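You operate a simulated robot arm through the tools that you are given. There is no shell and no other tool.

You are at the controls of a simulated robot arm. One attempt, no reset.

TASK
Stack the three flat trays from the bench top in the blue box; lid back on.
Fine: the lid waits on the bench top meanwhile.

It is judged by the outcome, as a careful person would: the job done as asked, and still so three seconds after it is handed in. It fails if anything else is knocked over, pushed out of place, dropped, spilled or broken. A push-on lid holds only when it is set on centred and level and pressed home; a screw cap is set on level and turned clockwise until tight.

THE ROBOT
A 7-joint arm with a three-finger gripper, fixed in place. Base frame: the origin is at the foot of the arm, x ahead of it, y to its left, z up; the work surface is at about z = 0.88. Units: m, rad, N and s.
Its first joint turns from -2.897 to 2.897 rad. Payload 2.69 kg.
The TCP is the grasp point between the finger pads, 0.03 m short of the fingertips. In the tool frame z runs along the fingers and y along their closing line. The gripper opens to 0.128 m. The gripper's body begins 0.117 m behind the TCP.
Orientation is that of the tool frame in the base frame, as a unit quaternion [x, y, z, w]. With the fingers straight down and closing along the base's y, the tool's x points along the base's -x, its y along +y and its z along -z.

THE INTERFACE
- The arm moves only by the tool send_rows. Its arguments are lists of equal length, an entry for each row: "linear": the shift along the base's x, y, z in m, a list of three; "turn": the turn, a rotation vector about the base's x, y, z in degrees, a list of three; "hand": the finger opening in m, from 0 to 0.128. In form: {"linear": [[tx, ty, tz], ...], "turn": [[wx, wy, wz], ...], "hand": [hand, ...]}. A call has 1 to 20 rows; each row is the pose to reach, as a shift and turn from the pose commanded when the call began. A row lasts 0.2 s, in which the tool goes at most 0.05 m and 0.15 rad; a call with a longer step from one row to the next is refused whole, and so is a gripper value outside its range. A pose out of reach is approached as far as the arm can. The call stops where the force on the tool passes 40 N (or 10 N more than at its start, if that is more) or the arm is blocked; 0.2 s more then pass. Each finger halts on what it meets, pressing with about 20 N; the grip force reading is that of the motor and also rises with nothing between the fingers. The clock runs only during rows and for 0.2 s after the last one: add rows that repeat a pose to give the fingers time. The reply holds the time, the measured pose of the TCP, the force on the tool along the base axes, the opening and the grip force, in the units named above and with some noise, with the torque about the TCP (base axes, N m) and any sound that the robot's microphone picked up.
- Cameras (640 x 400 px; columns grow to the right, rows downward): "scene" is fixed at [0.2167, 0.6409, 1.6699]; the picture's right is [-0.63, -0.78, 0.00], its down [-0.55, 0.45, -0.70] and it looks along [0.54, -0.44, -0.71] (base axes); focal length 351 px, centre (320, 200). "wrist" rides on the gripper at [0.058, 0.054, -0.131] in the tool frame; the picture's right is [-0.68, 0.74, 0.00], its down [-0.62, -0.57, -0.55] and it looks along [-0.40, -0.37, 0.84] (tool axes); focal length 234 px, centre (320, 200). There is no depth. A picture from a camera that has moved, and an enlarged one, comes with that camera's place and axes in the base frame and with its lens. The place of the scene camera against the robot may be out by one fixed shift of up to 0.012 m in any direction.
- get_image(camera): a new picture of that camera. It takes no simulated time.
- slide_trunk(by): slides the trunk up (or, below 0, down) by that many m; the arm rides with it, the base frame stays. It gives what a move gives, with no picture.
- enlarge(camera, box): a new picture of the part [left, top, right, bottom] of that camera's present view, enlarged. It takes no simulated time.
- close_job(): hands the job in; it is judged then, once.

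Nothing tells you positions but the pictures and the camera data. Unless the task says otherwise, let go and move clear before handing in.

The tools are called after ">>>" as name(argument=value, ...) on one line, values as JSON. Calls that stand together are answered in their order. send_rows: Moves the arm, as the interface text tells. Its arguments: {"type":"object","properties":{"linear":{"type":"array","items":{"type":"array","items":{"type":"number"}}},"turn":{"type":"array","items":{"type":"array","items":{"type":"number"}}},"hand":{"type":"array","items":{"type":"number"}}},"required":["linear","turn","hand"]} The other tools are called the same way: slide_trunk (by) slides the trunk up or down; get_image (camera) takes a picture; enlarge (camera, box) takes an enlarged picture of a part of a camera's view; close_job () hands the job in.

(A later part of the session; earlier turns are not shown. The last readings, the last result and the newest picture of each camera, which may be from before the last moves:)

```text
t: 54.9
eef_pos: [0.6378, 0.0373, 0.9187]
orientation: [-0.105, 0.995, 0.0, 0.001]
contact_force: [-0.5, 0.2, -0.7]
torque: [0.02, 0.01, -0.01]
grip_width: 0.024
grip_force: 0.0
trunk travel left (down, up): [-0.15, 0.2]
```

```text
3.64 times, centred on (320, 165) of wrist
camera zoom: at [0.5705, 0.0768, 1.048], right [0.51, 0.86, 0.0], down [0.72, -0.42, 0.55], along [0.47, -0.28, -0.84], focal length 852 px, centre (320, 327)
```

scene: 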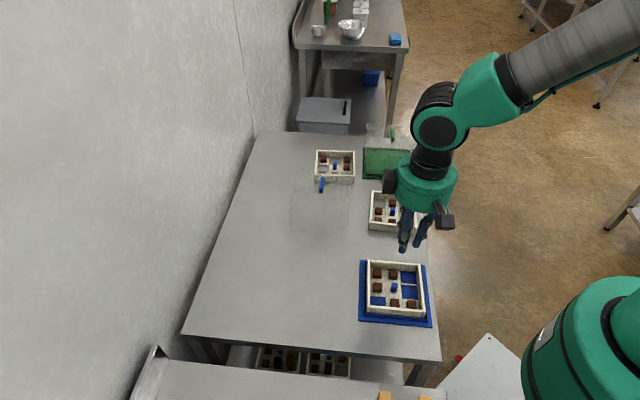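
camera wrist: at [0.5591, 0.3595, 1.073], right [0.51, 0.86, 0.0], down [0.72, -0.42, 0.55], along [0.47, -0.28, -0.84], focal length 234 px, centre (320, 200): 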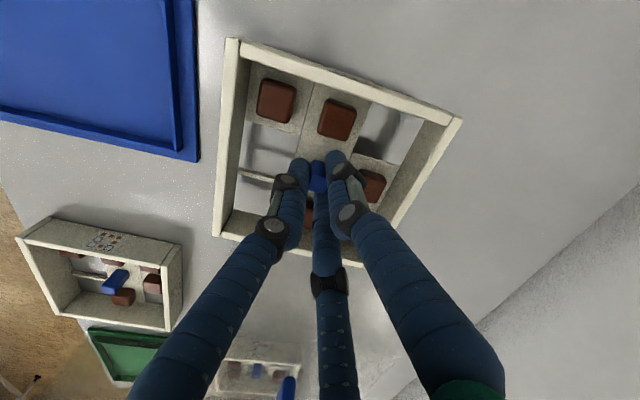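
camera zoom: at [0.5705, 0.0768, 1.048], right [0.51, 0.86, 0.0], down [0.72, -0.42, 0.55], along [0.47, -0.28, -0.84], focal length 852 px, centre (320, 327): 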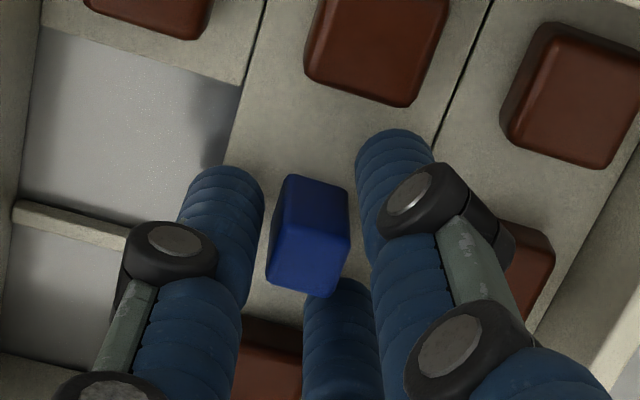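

Same view as with tray 1 just before its grip, so alignment is good. Closing and making a short test lift.

>>> send_rows(linear=[[0, 0, 0], [0, 0, 0], [0, 0, 0], [0, 0, 0], [0, 0, 0], [0, 0, 0.003], [0, 0, 0.006], [0, 0, 0.01], [0, 0, 0.015], [0, 0, 0.02], [0, 0, 0.025]], turn=[[0, 0, 0], [0, 0, 0], [0, 0, 0], [0, 0, 0], [0, 0, 0], [0, 0, 0], [0, 0, 0], [0, 0, 0], [0, 0, 0], [0, 0, 0], [0, 0, 0]], hand=[0.018, 0.01, 0.0, 0.0, 0.0, 0, 0, 0, 0, 0, 0])

>>> enlarge(camera="wrist", box=[200, 0, 440, 180])

>>> enlarge(camera="scene", box=[350, 165, 440, 245])

```text
t: 57.3
eef_pos: [0.6378, 0.0366, 0.9435]
orientation: [-0.104, 0.995, 0.0, 0.0]
contact_force: [-0.6, -0.6, -1.2]
torque: [-0.02, 0.02, 0.02]
grip_width: 0.0152
grip_force: 19.3
trunk travel left (down, up): [-0.15, 0.2]
```

```text
2.22 times, centred on (320, 90) of wrist
camera zoom: at [0.5704, 0.0769, 1.0727], right [0.51, 0.86, 0.0], down [0.72, -0.42, 0.55], along [0.47, -0.28, -0.84], focal length 520 px, centre (320, 444)
```

zoom: 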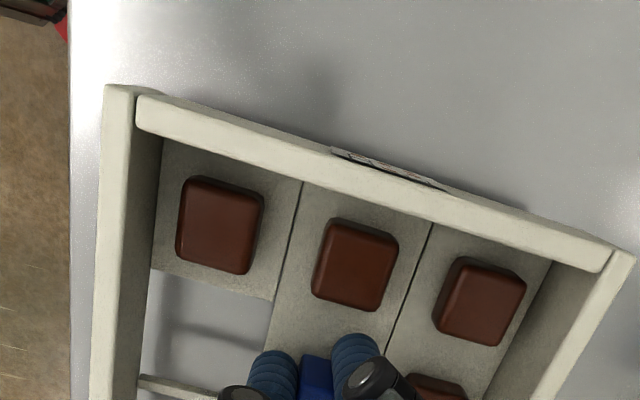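

```text
5.00 times, centred on (395, 205) of scene
camera zoom: at [0.2167, 0.6409, 1.6699], right [-0.63, -0.78, 0.0], down [-0.55, 0.45, -0.7], along [0.54, -0.44, -0.71], focal length 1757 px, centre (-55, 175)
```

zoom: 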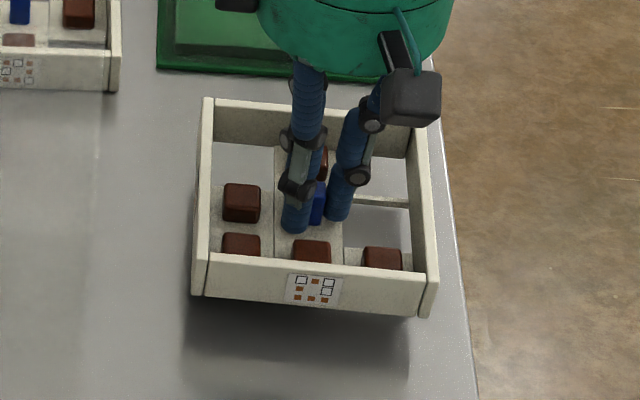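

Tray 2 is held level. I'll carry it high over to the box, turning about +2.3° so it matches tray 1.

>>> send_rows(linear=[[0, 0, 0.025], [0, 0, 0.055], [0, 0, 0.085], [-0.015, 0.016, 0.085], [-0.037, 0.039, 0.085], [-0.06, 0.062, 0.085], [-0.083, 0.086, 0.085], [-0.106, 0.11, 0.085], [-0.129, 0.134, 0.085], [-0.15, 0.156, 0.085], [-0.167, 0.174, 0.085], [-0.177, 0.184, 0.085], [-0.1811, 0.1884, 0.085], [-0.1811, 0.1884, 0.085]], turn=[[0, 0, 0], [0, 0, 0], [0, 0, 0], [0, 0, 0.3], [0, 0, 0.6], [0, 0, 0.9], [0, 0, 1.2], [0, 0, 1.5], [0, 0, 1.8], [0, 0, 2.1], [0, 0, 2.3], [0, 0, 2.3], [0, 0, 2.3], [0, 0, 2.3]], hand=[0, 0, 0, 0, 0, 0, 0, 0, 0, 0, 0, 0, 0, 0])

>>> enlarge(camera="wrist", box=[200, 0, 440, 180])

>>> enlarge(camera="scene", box=[340, 210, 450, 335])

```text
t: 60.3
eef_pos: [0.4551, 0.2255, 1.0275]
orientation: [-0.124, 0.992, -0.001, 0.001]
contact_force: [0.6, 0.7, -1.1]
torque: [-0.01, 0.02, 0.01]
grip_width: 0.0172
grip_force: 20.1
trunk travel left (down, up): [-0.15, 0.2]
```

```text
2.22 times, centred on (320, 90) of wrist
camera zoom: at [0.3874, 0.2625, 1.1579], right [0.47, 0.88, 0.0], down [0.74, -0.4, 0.55], along [0.48, -0.26, -0.84], focal length 520 px, centre (320, 444)
```

zoom: 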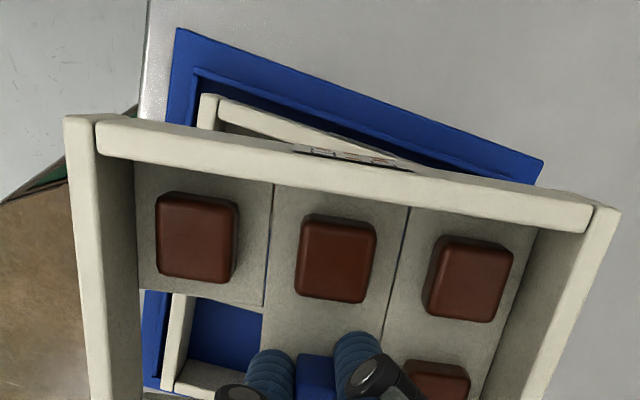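

```text
3.20 times, centred on (395, 272) of scene
camera zoom: at [0.2167, 0.6409, 1.6699], right [-0.63, -0.78, 0.0], down [-0.55, 0.45, -0.7], along [0.54, -0.44, -0.71], focal length 1125 px, centre (80, -32)
```

zoom: 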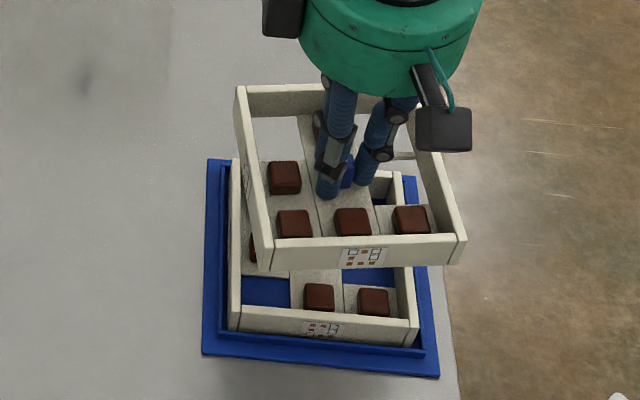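

Careful: tray 2 has slipped about 7° in yaw around its post during the carry (still level and centred). I'll counter-rotate slowly by −7° and re-check alignment with tray 1.

>>> send_rows(linear=[[0.0002, 0, 0], [0.0004, 0, 0], [0.0006, 0.0001, 0], [0.0008, 0.0002, 0], [0.0008, 0.0003, 0], [0.0008, 0.0003, 0], [0.0008, 0.0003, 0], [0.0008, 0.0003, 0], [0.0008, 0.0003, 0]], turn=[[0, 0, -0.6], [0, 0, -1.6], [0, 0, -2.6], [0, 0, -3.6], [0, 0, -4.6], [0, 0, -5.6], [0, 0, -6.6], [0, 0, -7.2], [0, 0, -7.2]], hand=[0, 0, 0, 0, 0, 0, 0, 0, 0])

>>> enlarge(camera="wrist", box=[200, 0, 440, 180])

>>> enlarge(camera="scene", box=[340, 210, 450, 335])

```text
t: 62.3
eef_pos: [0.4577, 0.2256, 1.0274]
orientation: [-0.062, 0.998, 0.0, -0.001]
contact_force: [-0.1, 0.7, -0.2]
torque: [0.02, 0.06, 0.0]
grip_width: 0.0173
grip_force: 19.7
trunk travel left (down, up): [-0.15, 0.2]
```

```text
2.22 times, centred on (320, 90) of wrist
camera zoom: at [0.3936, 0.2711, 1.1575], right [0.58, 0.81, 0.0], down [0.68, -0.48, 0.55], along [0.45, -0.32, -0.84], focal length 520 px, centre (320, 444)
```

zoom: 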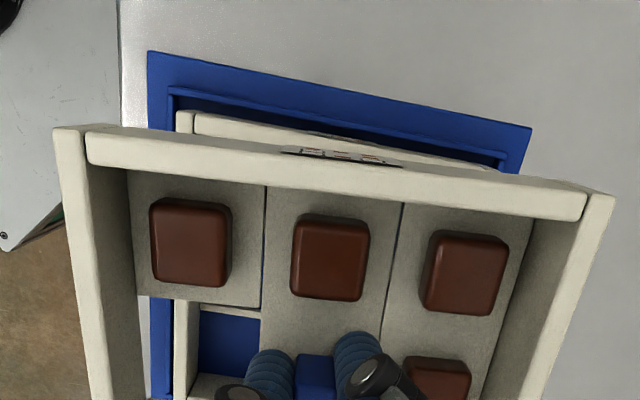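

```text
3.20 times, centred on (395, 272) of scene
camera zoom: at [0.2167, 0.6409, 1.6699], right [-0.63, -0.78, 0.0], down [-0.55, 0.45, -0.7], along [0.54, -0.44, -0.71], focal length 1125 px, centre (80, -32)
```

zoom: 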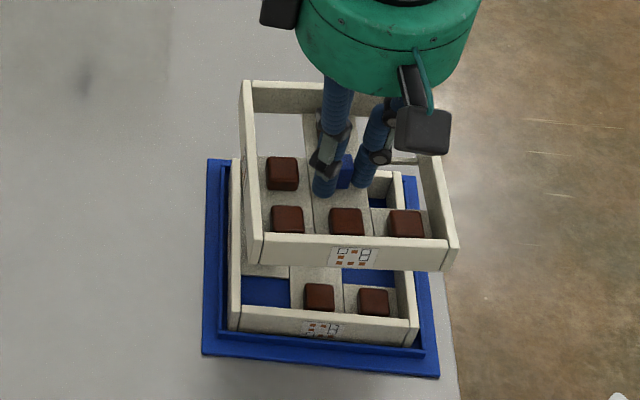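

It crept another 2.5° in the grip but the centre is right on. I'll turn a further −3° while lowering most of the way, then re-check.

>>> send_rows(linear=[[0, 0, -0.01], [0, 0, -0.02], [0, 0, -0.03], [0, 0, -0.04], [0, 0, -0.05], [0, 0, -0.055]], turn=[[0, 0, -0.6], [0, 0, -1.2], [0, 0, -1.8], [0, 0, -2.4], [0, 0, -3], [0, 0, -3]], hand=[0, 0, 0, 0, 0, 0])

>>> enlarge(camera="wrist", box=[200, 0, 440, 180])

>>> enlarge(camera="scene", box=[340, 220, 450, 335])

```text
t: 63.7
eef_pos: [0.4577, 0.2256, 0.9716]
orientation: [-0.036, 0.999, 0.0, -0.001]
contact_force: [-0.7, 0.1, -1.4]
torque: [0.0, 0.02, 0.01]
grip_width: 0.0174
grip_force: 20.1
trunk travel left (down, up): [-0.15, 0.2]
```

```text
2.22 times, centred on (320, 90) of wrist
camera zoom: at [0.396, 0.2752, 1.1025], right [0.62, 0.78, 0.0], down [0.66, -0.52, 0.55], along [0.43, -0.34, -0.84], focal length 520 px, centre (320, 444)
```

zoom: 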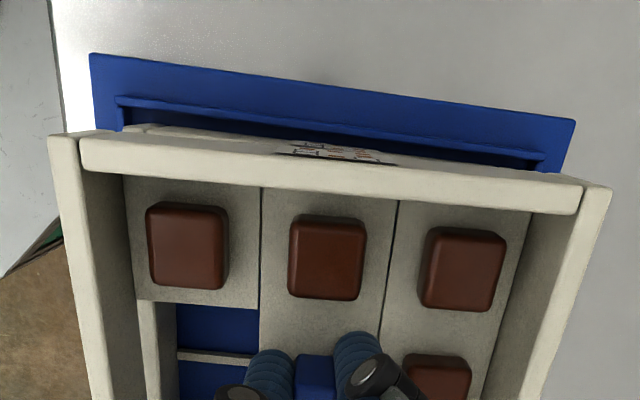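

```text
3.48 times, centred on (395, 278) of scene
camera zoom: at [0.2167, 0.6409, 1.6699], right [-0.63, -0.78, 0.0], down [-0.55, 0.45, -0.7], along [0.54, -0.44, -0.71], focal length 1222 px, centre (59, -70)
```

zoom: 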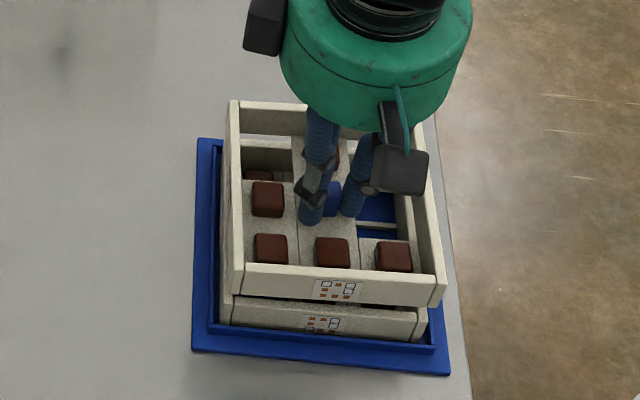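

Tray 2 is now about 1° from tray 1 and centred within ~1 mm. A last −1° trim and then lowering gently onto tray 1's rim.

>>> send_rows(linear=[[0, -0.0008, -0.004], [0, -0.0008, -0.008], [0, -0.0008, -0.011], [0, -0.0008, -0.013]], turn=[[0, 0, -0.6], [0, 0, -1.0], [0, 0, -1.0], [0, 0, -1.0]], hand=[0, 0, 0, 0])

>>> enlarge(camera="scene", box=[350, 240, 440, 335])

>>> enlarge(camera="wrist", box=[200, 0, 440, 180])

```text
t: 64.7
eef_pos: [0.4567, 0.2239, 0.9596]
orientation: [-0.027, 1.0, -0.001, 0.0]
contact_force: [-0.8, 0.5, -0.8]
torque: [0.01, -0.05, 0.03]
grip_width: 0.0173
grip_force: 20.1
trunk travel left (down, up): [-0.15, 0.2]
```

```text
4.21 times, centred on (395, 288) of scene
camera zoom: at [0.2167, 0.6409, 1.6699], right [-0.63, -0.78, 0.0], down [-0.55, 0.45, -0.7], along [0.54, -0.44, -0.71], focal length 1480 px, centre (4, -168)
```

zoom: 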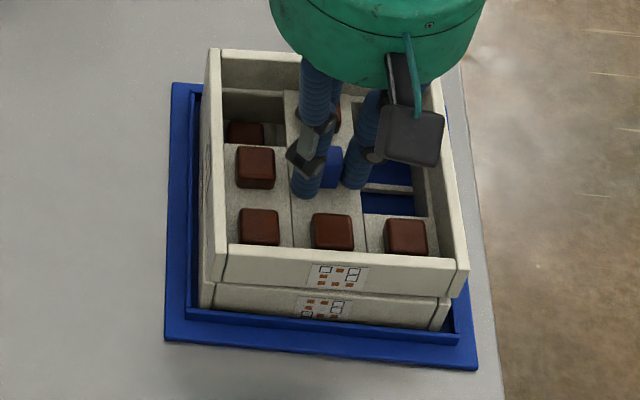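

```text
2.22 times, centred on (320, 90) of wrist
camera zoom: at [0.397, 0.2749, 1.0901], right [0.64, 0.77, 0.0], down [0.65, -0.53, 0.55], along [0.42, -0.35, -0.84], focal length 520 px, centre (320, 444)
```

zoom: 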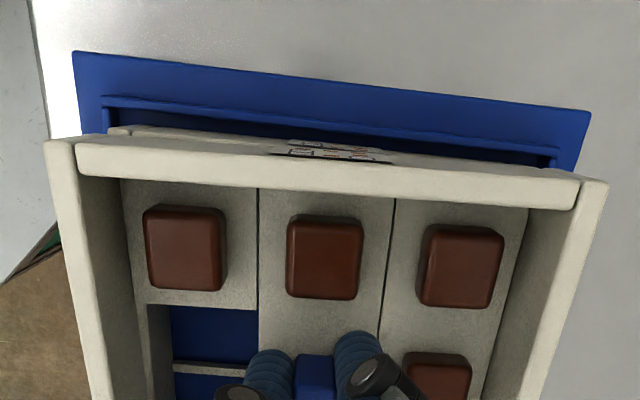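

I want to verify the lateral alignment of tray 2 over tray 1 more precisely before it lands.

>>> enlarge(camera="scene", box=[350, 290, 410, 330])

>>> enlarge(camera="scene", box=[400, 290, 460, 330])

>>> enlarge(camera="wrist", box=[210, 40, 290, 100])

>>> enlarge(camera="wrist", box=[360, 40, 440, 100])

```text
10.00 times, centred on (380, 310) of scene
camera zoom: at [0.2167, 0.6409, 1.6699], right [-0.63, -0.78, 0.0], down [-0.55, 0.45, -0.7], along [0.54, -0.44, -0.71], focal length 3514 px, centre (-280, -900)
```

zoom: 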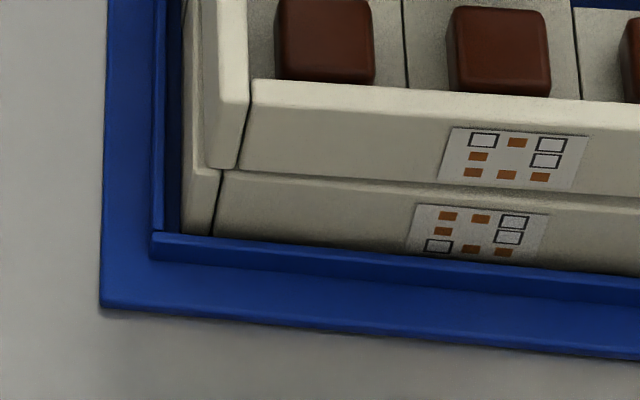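

```text
10.00 times, centred on (430, 310) of scene
camera zoom: at [0.2167, 0.6409, 1.6699], right [-0.63, -0.78, 0.0], down [-0.55, 0.45, -0.7], along [0.54, -0.44, -0.71], focal length 3514 px, centre (-780, -900)
```

zoom: 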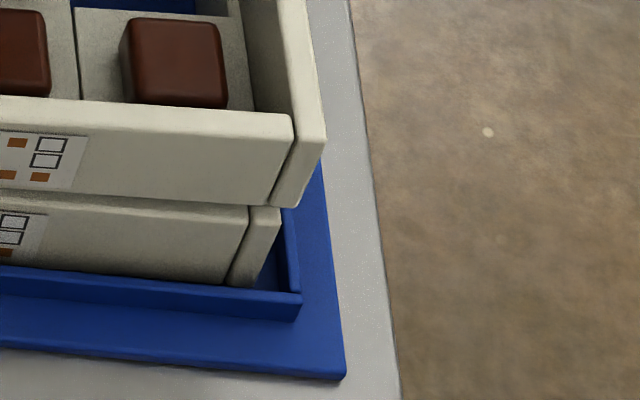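

```text
6.67 times, centred on (250, 70) of wrist
camera zoom: at [0.397, 0.2749, 1.0901], right [0.64, 0.77, 0.0], down [0.65, -0.53, 0.55], along [0.42, -0.35, -0.84], focal length 1561 px, centre (787, 1067)
```

zoom: 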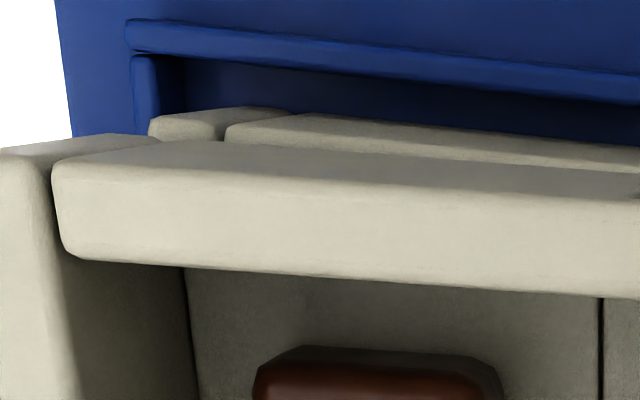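

```text
6.67 times, centred on (400, 70) of wrist
camera zoom: at [0.397, 0.2749, 1.0901], right [0.64, 0.77, 0.0], down [0.65, -0.53, 0.55], along [0.42, -0.35, -0.84], focal length 1561 px, centre (-213, 1067)
```

zoom: 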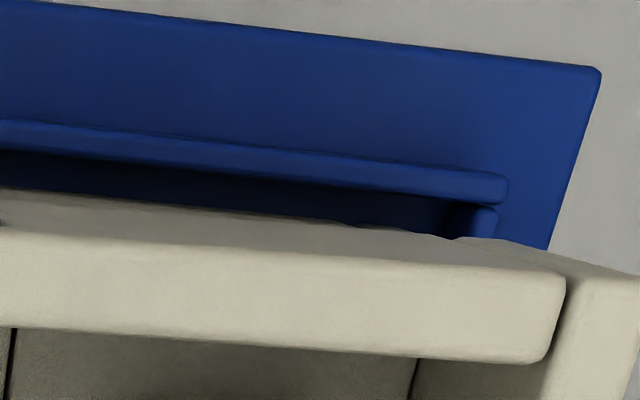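

>>> enlarge(camera="scene", box=[415, 288, 439, 320])

>>> enlarge(camera="scene", box=[362, 286, 386, 318])

>>> enlarge(camera="scene", box=[362, 240, 390, 275])

```text
12.50 times, centred on (427, 304) of scene
camera zoom: at [0.2167, 0.6409, 1.6699], right [-0.63, -0.78, 0.0], down [-0.55, 0.45, -0.7], along [0.54, -0.44, -0.71], focal length 4393 px, centre (-1018, -1100)
```

zoom: 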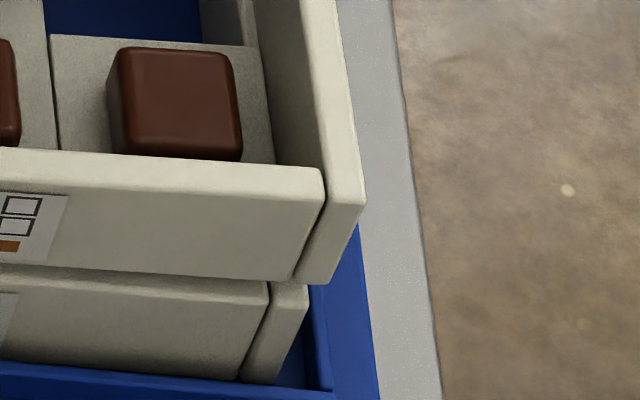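

```text
12.50 times, centred on (374, 302) of scene
camera zoom: at [0.2167, 0.6409, 1.6699], right [-0.63, -0.78, 0.0], down [-0.55, 0.45, -0.7], along [0.54, -0.44, -0.71], focal length 4393 px, centre (-355, -1075)
```

zoom: 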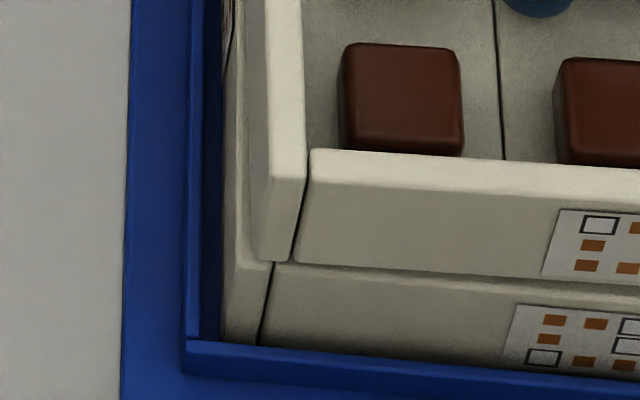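

```text
11.43 times, centred on (376, 258) of scene
camera zoom: at [0.2167, 0.6409, 1.6699], right [-0.63, -0.78, 0.0], down [-0.55, 0.45, -0.7], along [0.54, -0.44, -0.71], focal length 4016 px, centre (-320, -457)
```

zoom: 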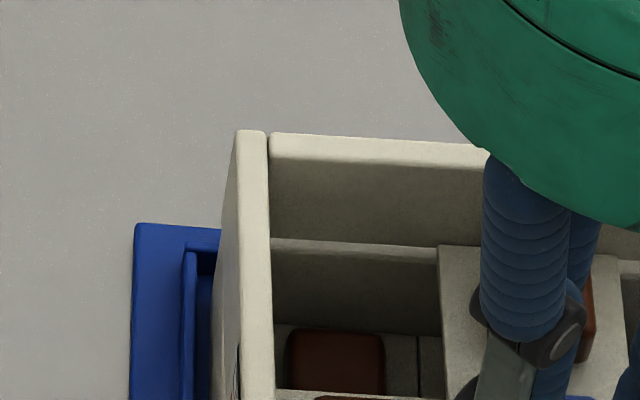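

Comparing corner edges in the scene view, tray 2 is parallel to tray 1 but about 2–3 mm toward −f2. I'll shift +2.4 mm along f2 and then set it down.

>>> send_rows(linear=[[0.0008, 0.0008, 0], [0.0017, 0.0017, 0], [0.0017, 0.0017, -0.001], [0.0017, 0.0017, -0.002], [0.0017, 0.0017, -0.003], [0.0017, 0.0017, -0.004]], turn=[[0, 0, 0], [0, 0, 0], [0, 0, 0], [0, 0, 0], [0, 0, 0], [0, 0, 0]], hand=[0, 0, 0, 0, 0, 0])

>>> enlarge(camera="scene", box=[415, 288, 439, 320])

>>> enlarge(camera="scene", box=[362, 286, 386, 318])

```text
t: 66.1
eef_pos: [0.4585, 0.2265, 0.9555]
orientation: [-0.027, 1.0, -0.001, 0.0]
contact_force: [-0.2, -0.9, -2.1]
torque: [-0.02, 0.01, -0.02]
grip_width: 0.0176
grip_force: 20.2
trunk travel left (down, up): [-0.15, 0.2]
```

```text
12.50 times, centred on (427, 304) of scene
camera zoom: at [0.2167, 0.6409, 1.6699], right [-0.63, -0.78, 0.0], down [-0.55, 0.45, -0.7], along [0.54, -0.44, -0.71], focal length 4393 px, centre (-1018, -1100)
```

zoom: 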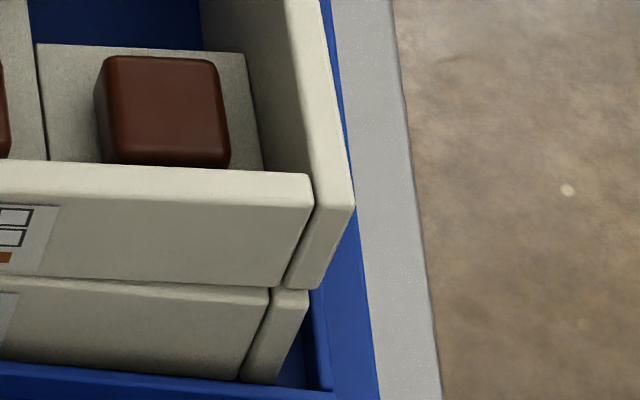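

```text
12.50 times, centred on (374, 302) of scene
camera zoom: at [0.2167, 0.6409, 1.6699], right [-0.63, -0.78, 0.0], down [-0.55, 0.45, -0.7], along [0.54, -0.44, -0.71], focal length 4393 px, centre (-355, -1075)
```

zoom: 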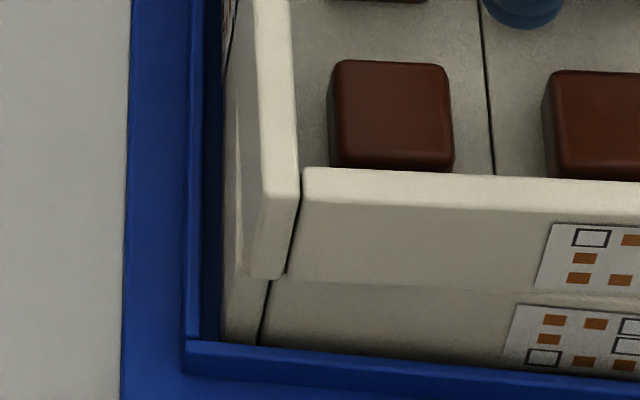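

Closer now (about 1–1.5 mm). One more small nudge and continue down to contact.

>>> send_rows(linear=[[0.0008, 0.0008, 0], [0.0008, 0.0008, -0.0015], [0.0008, 0.0008, -0.003], [0.0008, 0.0008, -0.0045]], turn=[[0, 0, 0], [0, 0, 0], [0, 0, 0], [0, 0, 0]], hand=[0, 0, 0, 0])

>>> enlarge(camera="scene", box=[345, 235, 445, 335])

```text
t: 67.1
eef_pos: [0.4588, 0.2279, 0.9521]
orientation: [-0.028, 1.0, 0.0, 0.001]
contact_force: [-1.4, 0.6, 18.5]
torque: [0.03, 0.18, -0.08]
grip_width: 0.0178
grip_force: 20.2
trunk travel left (down, up): [-0.15, 0.2]
```

```text
4.00 times, centred on (395, 285) of scene
camera zoom: at [0.2167, 0.6409, 1.6699], right [-0.63, -0.78, 0.0], down [-0.55, 0.45, -0.7], along [0.54, -0.44, -0.71], focal length 1406 px, centre (20, -140)
```

zoom: 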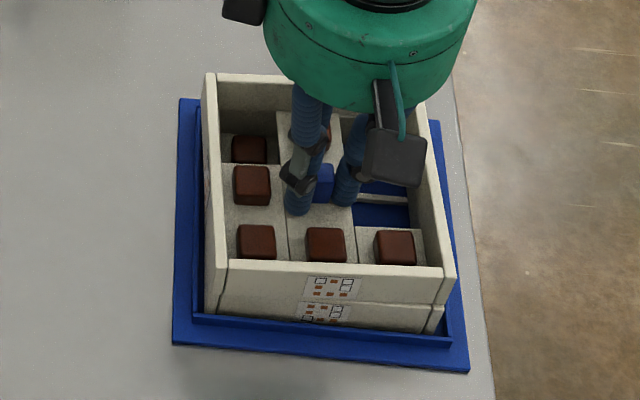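

Tray 2 landed on tray 1 (stack pitch ≈ 30 mm). Relaxing, opening slightly, and withdrawing straight up.

>>> send_rows(linear=[[0, 0, 0.0015], [0, 0, 0.0015], [0, 0, 0.0015], [0, 0, 0.0015], [0, 0, 0.008], [0, 0, 0.02], [0, 0, 0.04], [0, 0, 0.07], [0, 0, 0.11], [0, 0, 0.15]], turn=[[0, 0, 0], [0, 0, 0], [0, 0, 0], [0, 0, 0], [0, 0, 0], [0, 0, 0], [0, 0, 0], [0, 0, 0], [0, 0, 0], [0, 0, 0]], hand=[0.014, 0.02, 0.0235, 0.0235, 0.0235, 0.0235, 0.0235, 0.0235, 0.0235, 0.0235])

>>> get_image(camera="wrist")

>>> enlarge(camera="scene", box=[345, 235, 445, 335])

>>> enlarge(camera="wrist", box=[210, 10, 410, 160])

```text
t: 69.3
eef_pos: [0.4601, 0.2261, 1.1008]
orientation: [-0.027, 1.0, 0.001, 0.0]
contact_force: [0.5, -1.0, -0.8]
torque: [0.03, -0.01, 0.02]
grip_width: 0.0235
grip_force: 0.0
trunk travel left (down, up): [-0.15, 0.2]
```

```text
taken
camera wrist: at [0.3997, 0.2773, 1.2313], right [0.64, 0.77, 0.0], down [0.65, -0.53, 0.55], along [0.42, -0.35, -0.84], focal length 234 px, centre (320, 200)
```

wrist: 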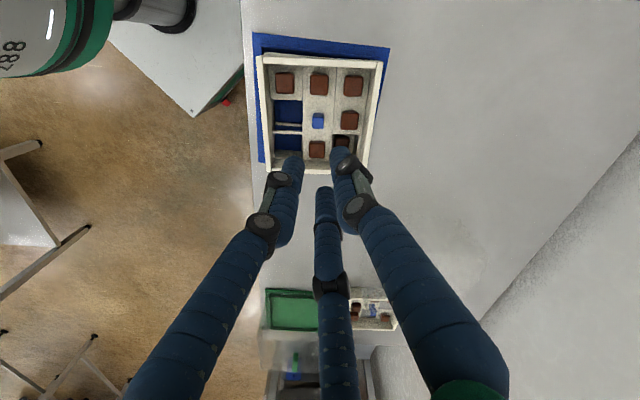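

```text
4.00 times, centred on (395, 285) of scene
camera zoom: at [0.2167, 0.6409, 1.6699], right [-0.63, -0.78, 0.0], down [-0.55, 0.45, -0.7], along [0.54, -0.44, -0.71], focal length 1406 px, centre (20, -140)
```

zoom: 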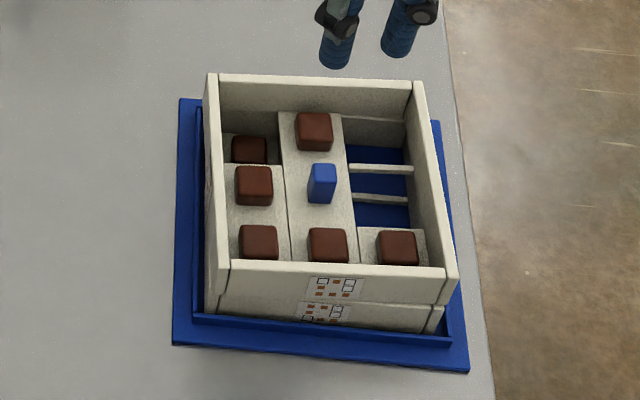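

```text
2.67 times, centred on (310, 85) of wrist
camera zoom: at [0.3997, 0.2773, 1.2313], right [0.64, 0.77, 0.0], down [0.65, -0.53, 0.55], along [0.42, -0.35, -0.84], focal length 624 px, centre (347, 507)
```

zoom: 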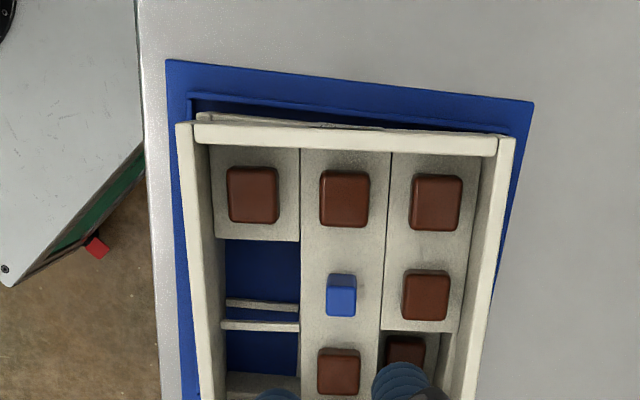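

Tray 2 is stacked but appears turned a few degrees relative to the base. I'll measure that more precisely before deciding whether to square it up.

>>> enlarge(camera="wrist", box=[245, 25, 325, 95])

>>> enlarge(camera="wrist", box=[325, 25, 405, 95])

>>> enlarge(camera="scene", box=[355, 235, 400, 275])

>>> enlarge(camera="scene", box=[410, 280, 450, 330])

>>> enlarge(camera="scene", box=[350, 280, 390, 330])

```text
5.71 times, centred on (285, 60) of wrist
camera zoom: at [0.3997, 0.2773, 1.2313], right [0.64, 0.77, 0.0], down [0.65, -0.53, 0.55], along [0.42, -0.35, -0.84], focal length 1338 px, centre (520, 1000)
```

zoom: 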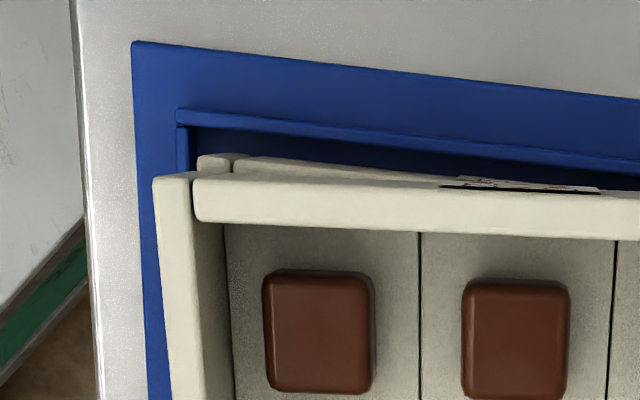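

```text
5.71 times, centred on (365, 60) of wrist
camera zoom: at [0.3997, 0.2773, 1.2313], right [0.64, 0.77, 0.0], down [0.65, -0.53, 0.55], along [0.42, -0.35, -0.84], focal length 1338 px, centre (63, 1000)
```

zoom: 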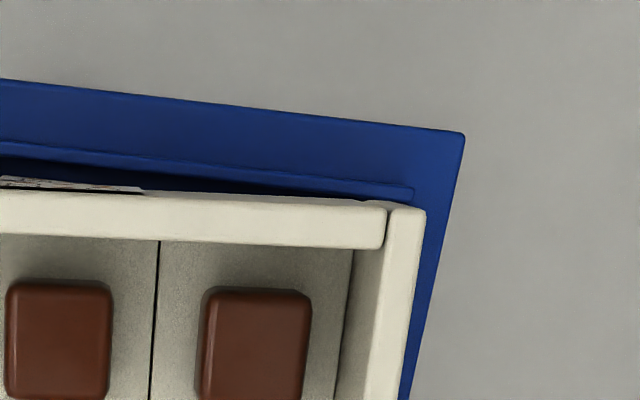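

```text
10.00 times, centred on (378, 255) of scene
camera zoom: at [0.2167, 0.6409, 1.6699], right [-0.63, -0.78, 0.0], down [-0.55, 0.45, -0.7], along [0.54, -0.44, -0.71], focal length 3514 px, centre (-255, -350)
```

zoom: 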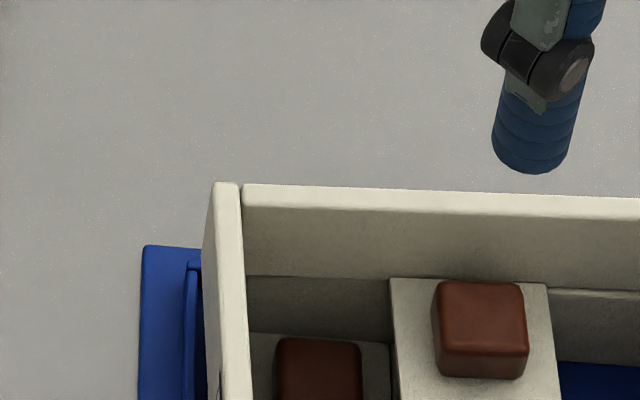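

```text
8.00 times, centred on (430, 305) of scene
camera zoom: at [0.2167, 0.6409, 1.6699], right [-0.63, -0.78, 0.0], down [-0.55, 0.45, -0.7], along [0.54, -0.44, -0.71], focal length 2812 px, centre (-560, -640)
```

zoom: 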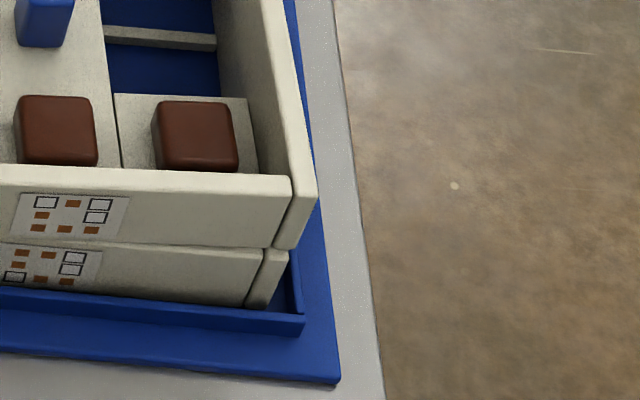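

```text
8.00 times, centred on (370, 305) of scene
camera zoom: at [0.2167, 0.6409, 1.6699], right [-0.63, -0.78, 0.0], down [-0.55, 0.45, -0.7], along [0.54, -0.44, -0.71], focal length 2812 px, centre (-80, -640)
```

zoom: 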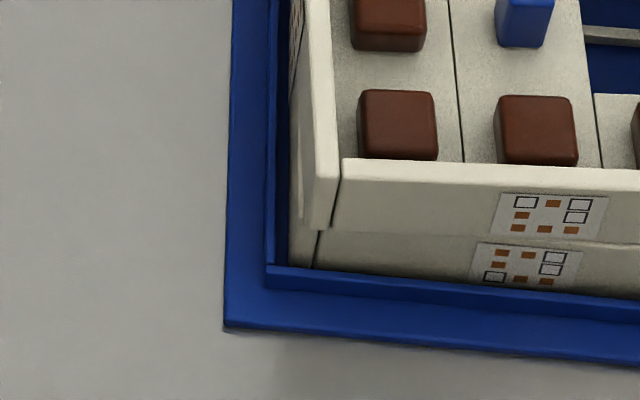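

Tray 2 sits about +3.5° off the box axes (tray 1 ~+1.5°). The lid would still clear, but I'll square it up: re-grip its post along the same straight path, turn −3°, and release.

>>> send_rows(linear=[[0, 0, -0.04], [0, 0, -0.08], [0, 0, -0.11], [0, 0, -0.13], [0, 0, -0.14], [0, 0, -0.147], [0, 0, -0.147], [0, 0, -0.147], [0, 0, -0.147], [0, 0, -0.147]], turn=[[0, 0, 0], [0, 0, 0], [0, 0, 0], [0, 0, 0], [0, 0, 0], [0, 0, 0], [0, 0, 0], [0, 0, 0], [0, 0, 0], [0, 0, 0]], hand=[0.0235, 0.0235, 0.0235, 0.0235, 0.0235, 0.0235, 0.02, 0.012, 0.0, 0.0])

>>> enlarge(camera="wrist", box=[200, 0, 440, 180])

```text
t: 71.5
eef_pos: [0.4587, 0.2279, 0.9542]
orientation: [-0.028, 1.0, 0.0, 0.0]
contact_force: [-0.2, 0.3, 0.2]
torque: [-0.04, -0.03, 0.0]
grip_width: 0.0173
grip_force: 20.0
trunk travel left (down, up): [-0.15, 0.2]
```

```text
2.22 times, centred on (320, 90) of wrist
camera zoom: at [0.3995, 0.2778, 1.0844], right [0.64, 0.77, 0.0], down [0.65, -0.53, 0.55], along [0.42, -0.35, -0.84], focal length 520 px, centre (320, 444)
```

zoom: 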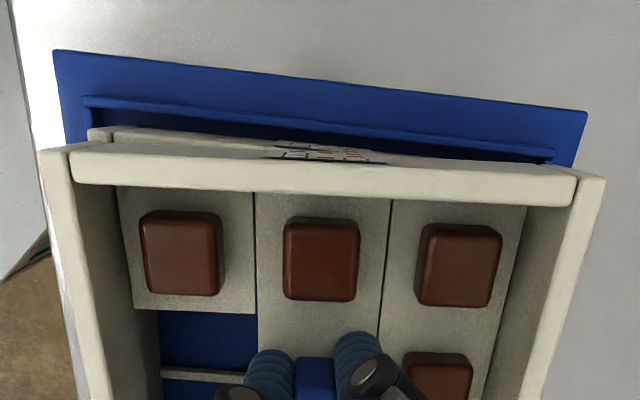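

>>> send_rows(linear=[[0, 0, 0.0005], [0, 0, 0.0005], [0, 0, 0.0005], [0, 0, 0.0005], [0, 0, 0.0005], [0, 0, 0.0005]], turn=[[0, 0, -0.7], [0, 0, -1.4], [0, 0, -2.1], [0, 0, -2.8], [0, 0, -3.4], [0, 0, -3.4]], hand=[0, 0, 0, 0, 0, 0])

>>> enlarge(camera="wrist", box=[200, 0, 440, 180])

>>> enlarge(camera="scene", box=[345, 235, 445, 335])

```text
t: 72.9
eef_pos: [0.4595, 0.2277, 0.9548]
orientation: [0.002, 1.0, -0.001, 0.001]
contact_force: [0.2, 0.6, -0.8]
torque: [-0.03, 0.01, 0.0]
grip_width: 0.0169
grip_force: 20.1
trunk travel left (down, up): [-0.15, 0.2]
```

```text
2.22 times, centred on (320, 90) of wrist
camera zoom: at [0.4025, 0.2813, 1.0849], right [0.68, 0.73, 0.0], down [0.61, -0.57, 0.55], along [0.4, -0.37, -0.84], focal length 520 px, centre (320, 444)
```

zoom: 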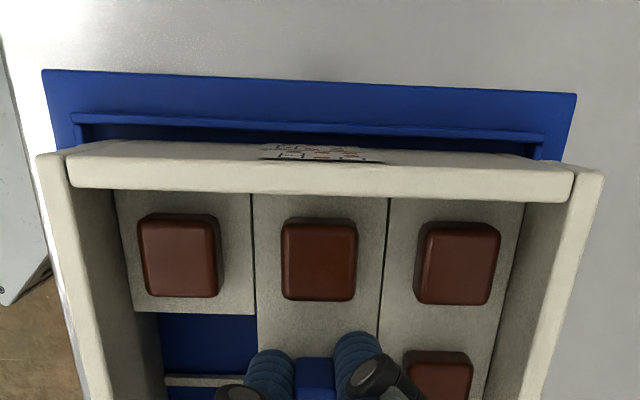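

```text
4.00 times, centred on (395, 285) of scene
camera zoom: at [0.2167, 0.6409, 1.6699], right [-0.63, -0.78, 0.0], down [-0.55, 0.45, -0.7], along [0.54, -0.44, -0.71], focal length 1406 px, centre (20, -140)
```

zoom: 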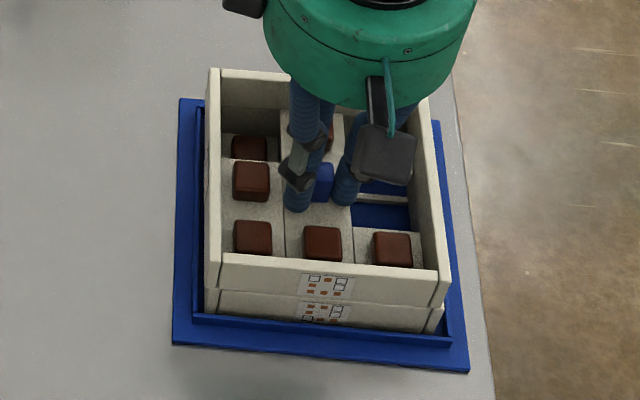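

Now tray 2 is squared up over tray 1 (≈1°). Releasing and withdrawing.

>>> send_rows(linear=[[0, 0, 0], [0, 0, 0], [0, 0, 0], [0, 0, 0], [0, 0, 0.008], [0, 0, 0.02], [0, 0, 0.04], [0, 0, 0.07], [0, 0, 0.11], [0, 0, 0.15]], turn=[[0, 0, 0], [0, 0, 0], [0, 0, 0], [0, 0, 0], [0, 0, 0], [0, 0, 0], [0, 0, 0], [0, 0, 0], [0, 0, 0], [0, 0, 0]], hand=[0.014, 0.019, 0.0235, 0.0235, 0.0235, 0.0235, 0.0235, 0.0235, 0.0235, 0.0235])

>>> enlarge(camera="wrist", box=[210, 10, 410, 160])

>>> enlarge(camera="scene", box=[345, 235, 445, 335])

```text
t: 75.1
eef_pos: [0.4589, 0.2282, 1.1034]
orientation: [0.003, 1.0, 0.0, 0.0]
contact_force: [0.7, -0.2, -0.2]
torque: [0.0, -0.02, 0.0]
grip_width: 0.0235
grip_force: 0.0
trunk travel left (down, up): [-0.15, 0.2]
```

```text
2.67 times, centred on (310, 85) of wrist
camera zoom: at [0.4018, 0.2815, 1.2343], right [0.68, 0.73, 0.0], down [0.61, -0.57, 0.55], along [0.4, -0.37, -0.84], focal length 624 px, centre (347, 507)
```

zoom: 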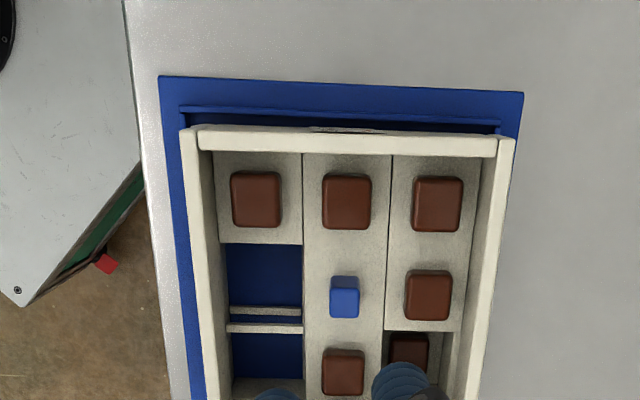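

```text
4.00 times, centred on (395, 285) of scene
camera zoom: at [0.2167, 0.6409, 1.6699], right [-0.63, -0.78, 0.0], down [-0.55, 0.45, -0.7], along [0.54, -0.44, -0.71], focal length 1406 px, centre (20, -140)
```

zoom: 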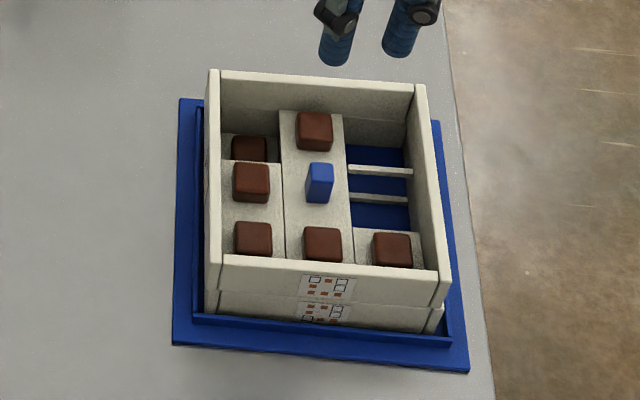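

>>> enlarge(camera="scene", box=[415, 288, 439, 320])

>>> enlarge(camera="scene", box=[362, 286, 386, 318])

>>> enlarge(camera="wrist", box=[250, 30, 300, 70])

>>> enlarge(camera="wrist", box=[345, 30, 395, 70])

```text
12.50 times, centred on (427, 304) of scene
camera zoom: at [0.2167, 0.6409, 1.6699], right [-0.63, -0.78, 0.0], down [-0.55, 0.45, -0.7], along [0.54, -0.44, -0.71], focal length 4393 px, centre (-1018, -1100)
```

zoom: 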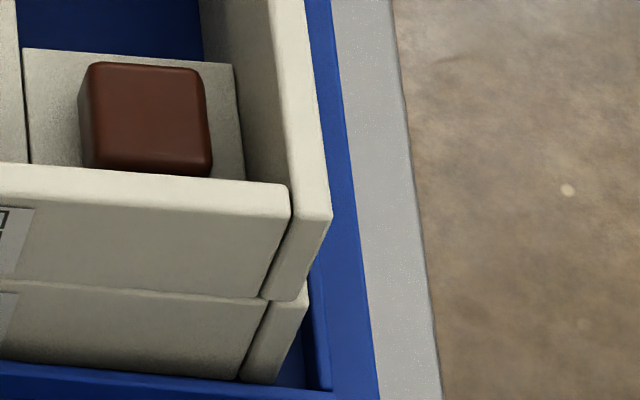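

```text
12.50 times, centred on (374, 302) of scene
camera zoom: at [0.2167, 0.6409, 1.6699], right [-0.63, -0.78, 0.0], down [-0.55, 0.45, -0.7], along [0.54, -0.44, -0.71], focal length 4393 px, centre (-355, -1075)
```

zoom: 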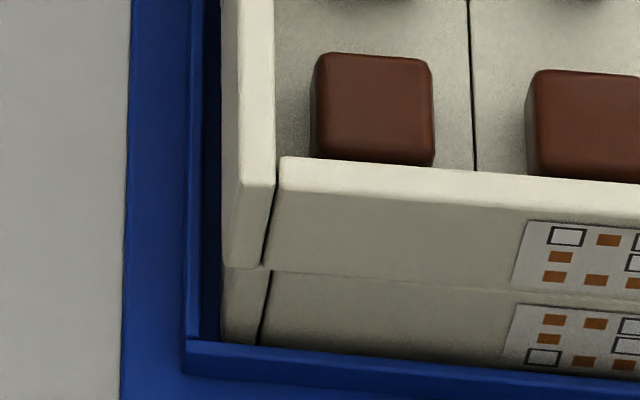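

```text
10.00 times, centred on (275, 50) of wrist
camera zoom: at [0.4018, 0.2815, 1.2343], right [0.68, 0.73, 0.0], down [0.61, -0.57, 0.55], along [0.4, -0.37, -0.84], focal length 2342 px, centre (770, 1700)
```

zoom: 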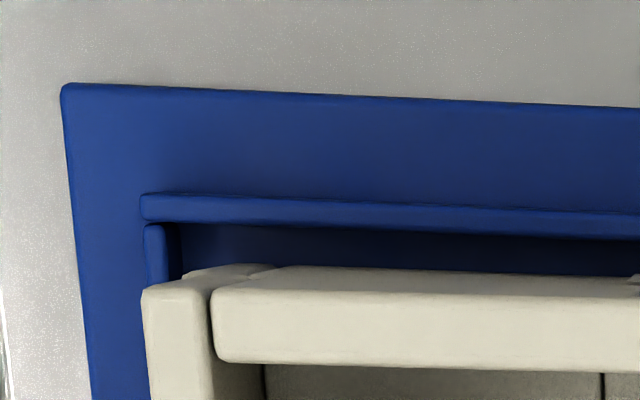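

```text
10.00 times, centred on (370, 50) of wrist
camera zoom: at [0.4018, 0.2815, 1.2343], right [0.68, 0.73, 0.0], down [0.61, -0.57, 0.55], along [0.4, -0.37, -0.84], focal length 2342 px, centre (-180, 1700)
```

zoom: 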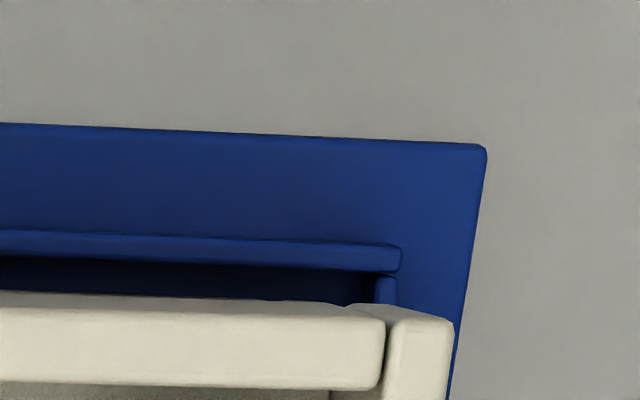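

The two trays are stacked within ~1.6 mm and ~1°. Now over to tray 3 (near (0.892, 0.034)) with yaw −30°, which suits its free cells and gives a corner-type, more stable three-finger grip.

>>> send_rows(linear=[[0.03, -0.013, 0.01], [0.068, -0.03, 0.01], [0.106, -0.047, 0.01], [0.144, -0.065, 0.01], [0.182, -0.082, 0.01], [0.22, -0.099, 0.01], [0.258, -0.116, 0.01], [0.296, -0.133, 0.01], [0.334, -0.15, 0.01], [0.372, -0.167, 0.01], [0.405, -0.182, 0.01], [0.431, -0.194, 0.0], [0.431, -0.194, -0.01]], turn=[[0, 0, -2.5], [0, 0, -5], [0, 0, -7.5], [0, 0, -10], [0, 0, -12.5], [0, 0, -15], [0, 0, -17.5], [0, 0, -20], [0, 0, -22.5], [0, 0, -25], [0, 0, -27.5], [0, 0, -29.7], [0, 0, -29.7]], hand=[0.0235, 0.0235, 0.0235, 0.0235, 0.0235, 0.0235, 0.0235, 0.0235, 0.0235, 0.0235, 0.0235, 0.0235, 0.0235])

>>> enlarge(camera="wrist", box=[240, 40, 400, 180])

>>> get_image(camera="wrist")

>>> get_image(camera="scene")

```text
t: 77.9
eef_pos: [0.8911, 0.0327, 1.0947]
orientation: [0.259, 0.966, 0.0, -0.001]
contact_force: [0.2, 0.7, -0.9]
torque: [0.0, 0.03, 0.03]
grip_width: 0.0238
grip_force: 0.0
trunk travel left (down, up): [-0.15, 0.2]
```

```text
2.86 times, centred on (320, 110) of wrist
camera zoom: at [0.869, 0.1084, 1.2251], right [0.95, 0.3, 0.0], down [0.25, -0.8, 0.55], along [0.16, -0.52, -0.84], focal length 669 px, centre (320, 457)
```

zoom: 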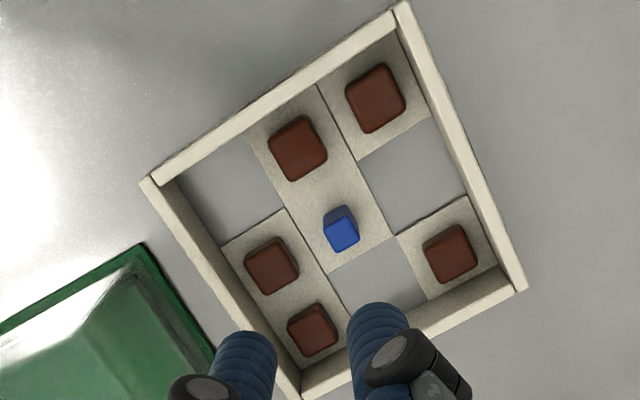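

```text
taken
camera wrist: at [0.869, 0.1084, 1.2251], right [0.95, 0.3, 0.0], down [0.25, -0.8, 0.55], along [0.16, -0.52, -0.84], focal length 234 px, centre (320, 200)
```

wrist: 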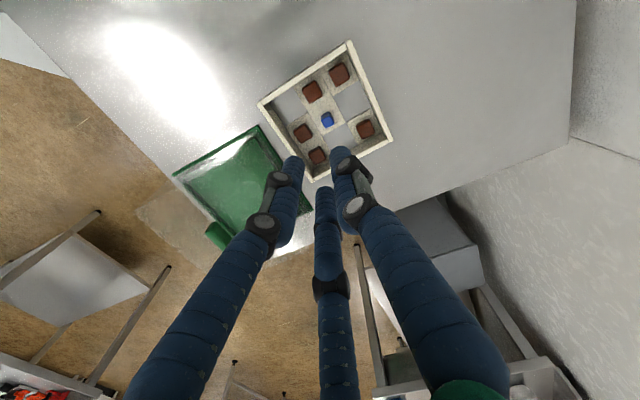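

```text
taken
```

scene: 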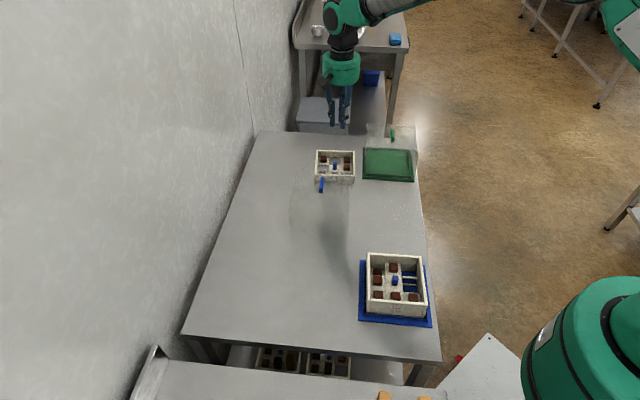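

Tray 3's post is near (0.904, 0.0315), tray turned about +2.3°. I'll shift there, match the yaw, and descend to just above the cubes for a check.

>>> send_rows(linear=[[0.005, -0.0005, -0.03], [0.011, -0.0011, -0.07], [0.011, -0.0011, -0.105], [0.011, -0.0011, -0.13], [0.011, -0.0011, -0.145]], turn=[[0, 0, 1], [0, 0, 2.3], [0, 0, 2.3], [0, 0, 2.3], [0, 0, 2.3]], hand=[0.028, 0.028, 0.028, 0.028, 0.028])

>>> enlarge(camera="wrist", box=[260, 110, 380, 220])

>>> enlarge(camera="scene", box=[290, 125, 380, 205])

```text
t: 79.1
eef_pos: [0.901, 0.0327, 0.9493]
orientation: [0.239, 0.971, 0.0, 0.0]
contact_force: [0.0, 0.3, -0.3]
torque: [0.05, 0.0, -0.02]
grip_width: 0.0278
grip_force: 0.1
trunk travel left (down, up): [-0.15, 0.2]
```

```text
3.64 times, centred on (320, 165) of wrist
camera zoom: at [0.876, 0.1059, 1.0796], right [0.94, 0.34, 0.0], down [0.28, -0.79, 0.55], along [0.18, -0.52, -0.84], focal length 852 px, centre (320, 327)
```

zoom: 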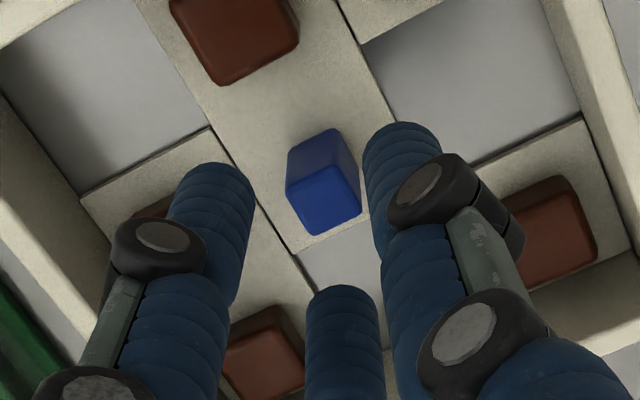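

```text
5.00 times, centred on (335, 165) of scene
camera zoom: at [0.2167, 0.6409, 1.6699], right [-0.63, -0.78, 0.0], down [-0.55, 0.45, -0.7], along [0.54, -0.44, -0.71], focal length 1757 px, centre (245, 375)
```

zoom: 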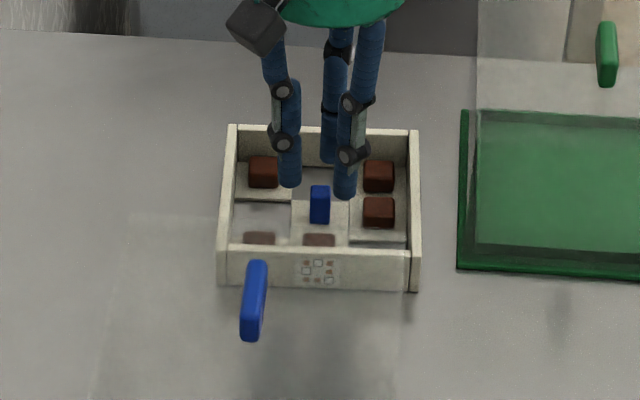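

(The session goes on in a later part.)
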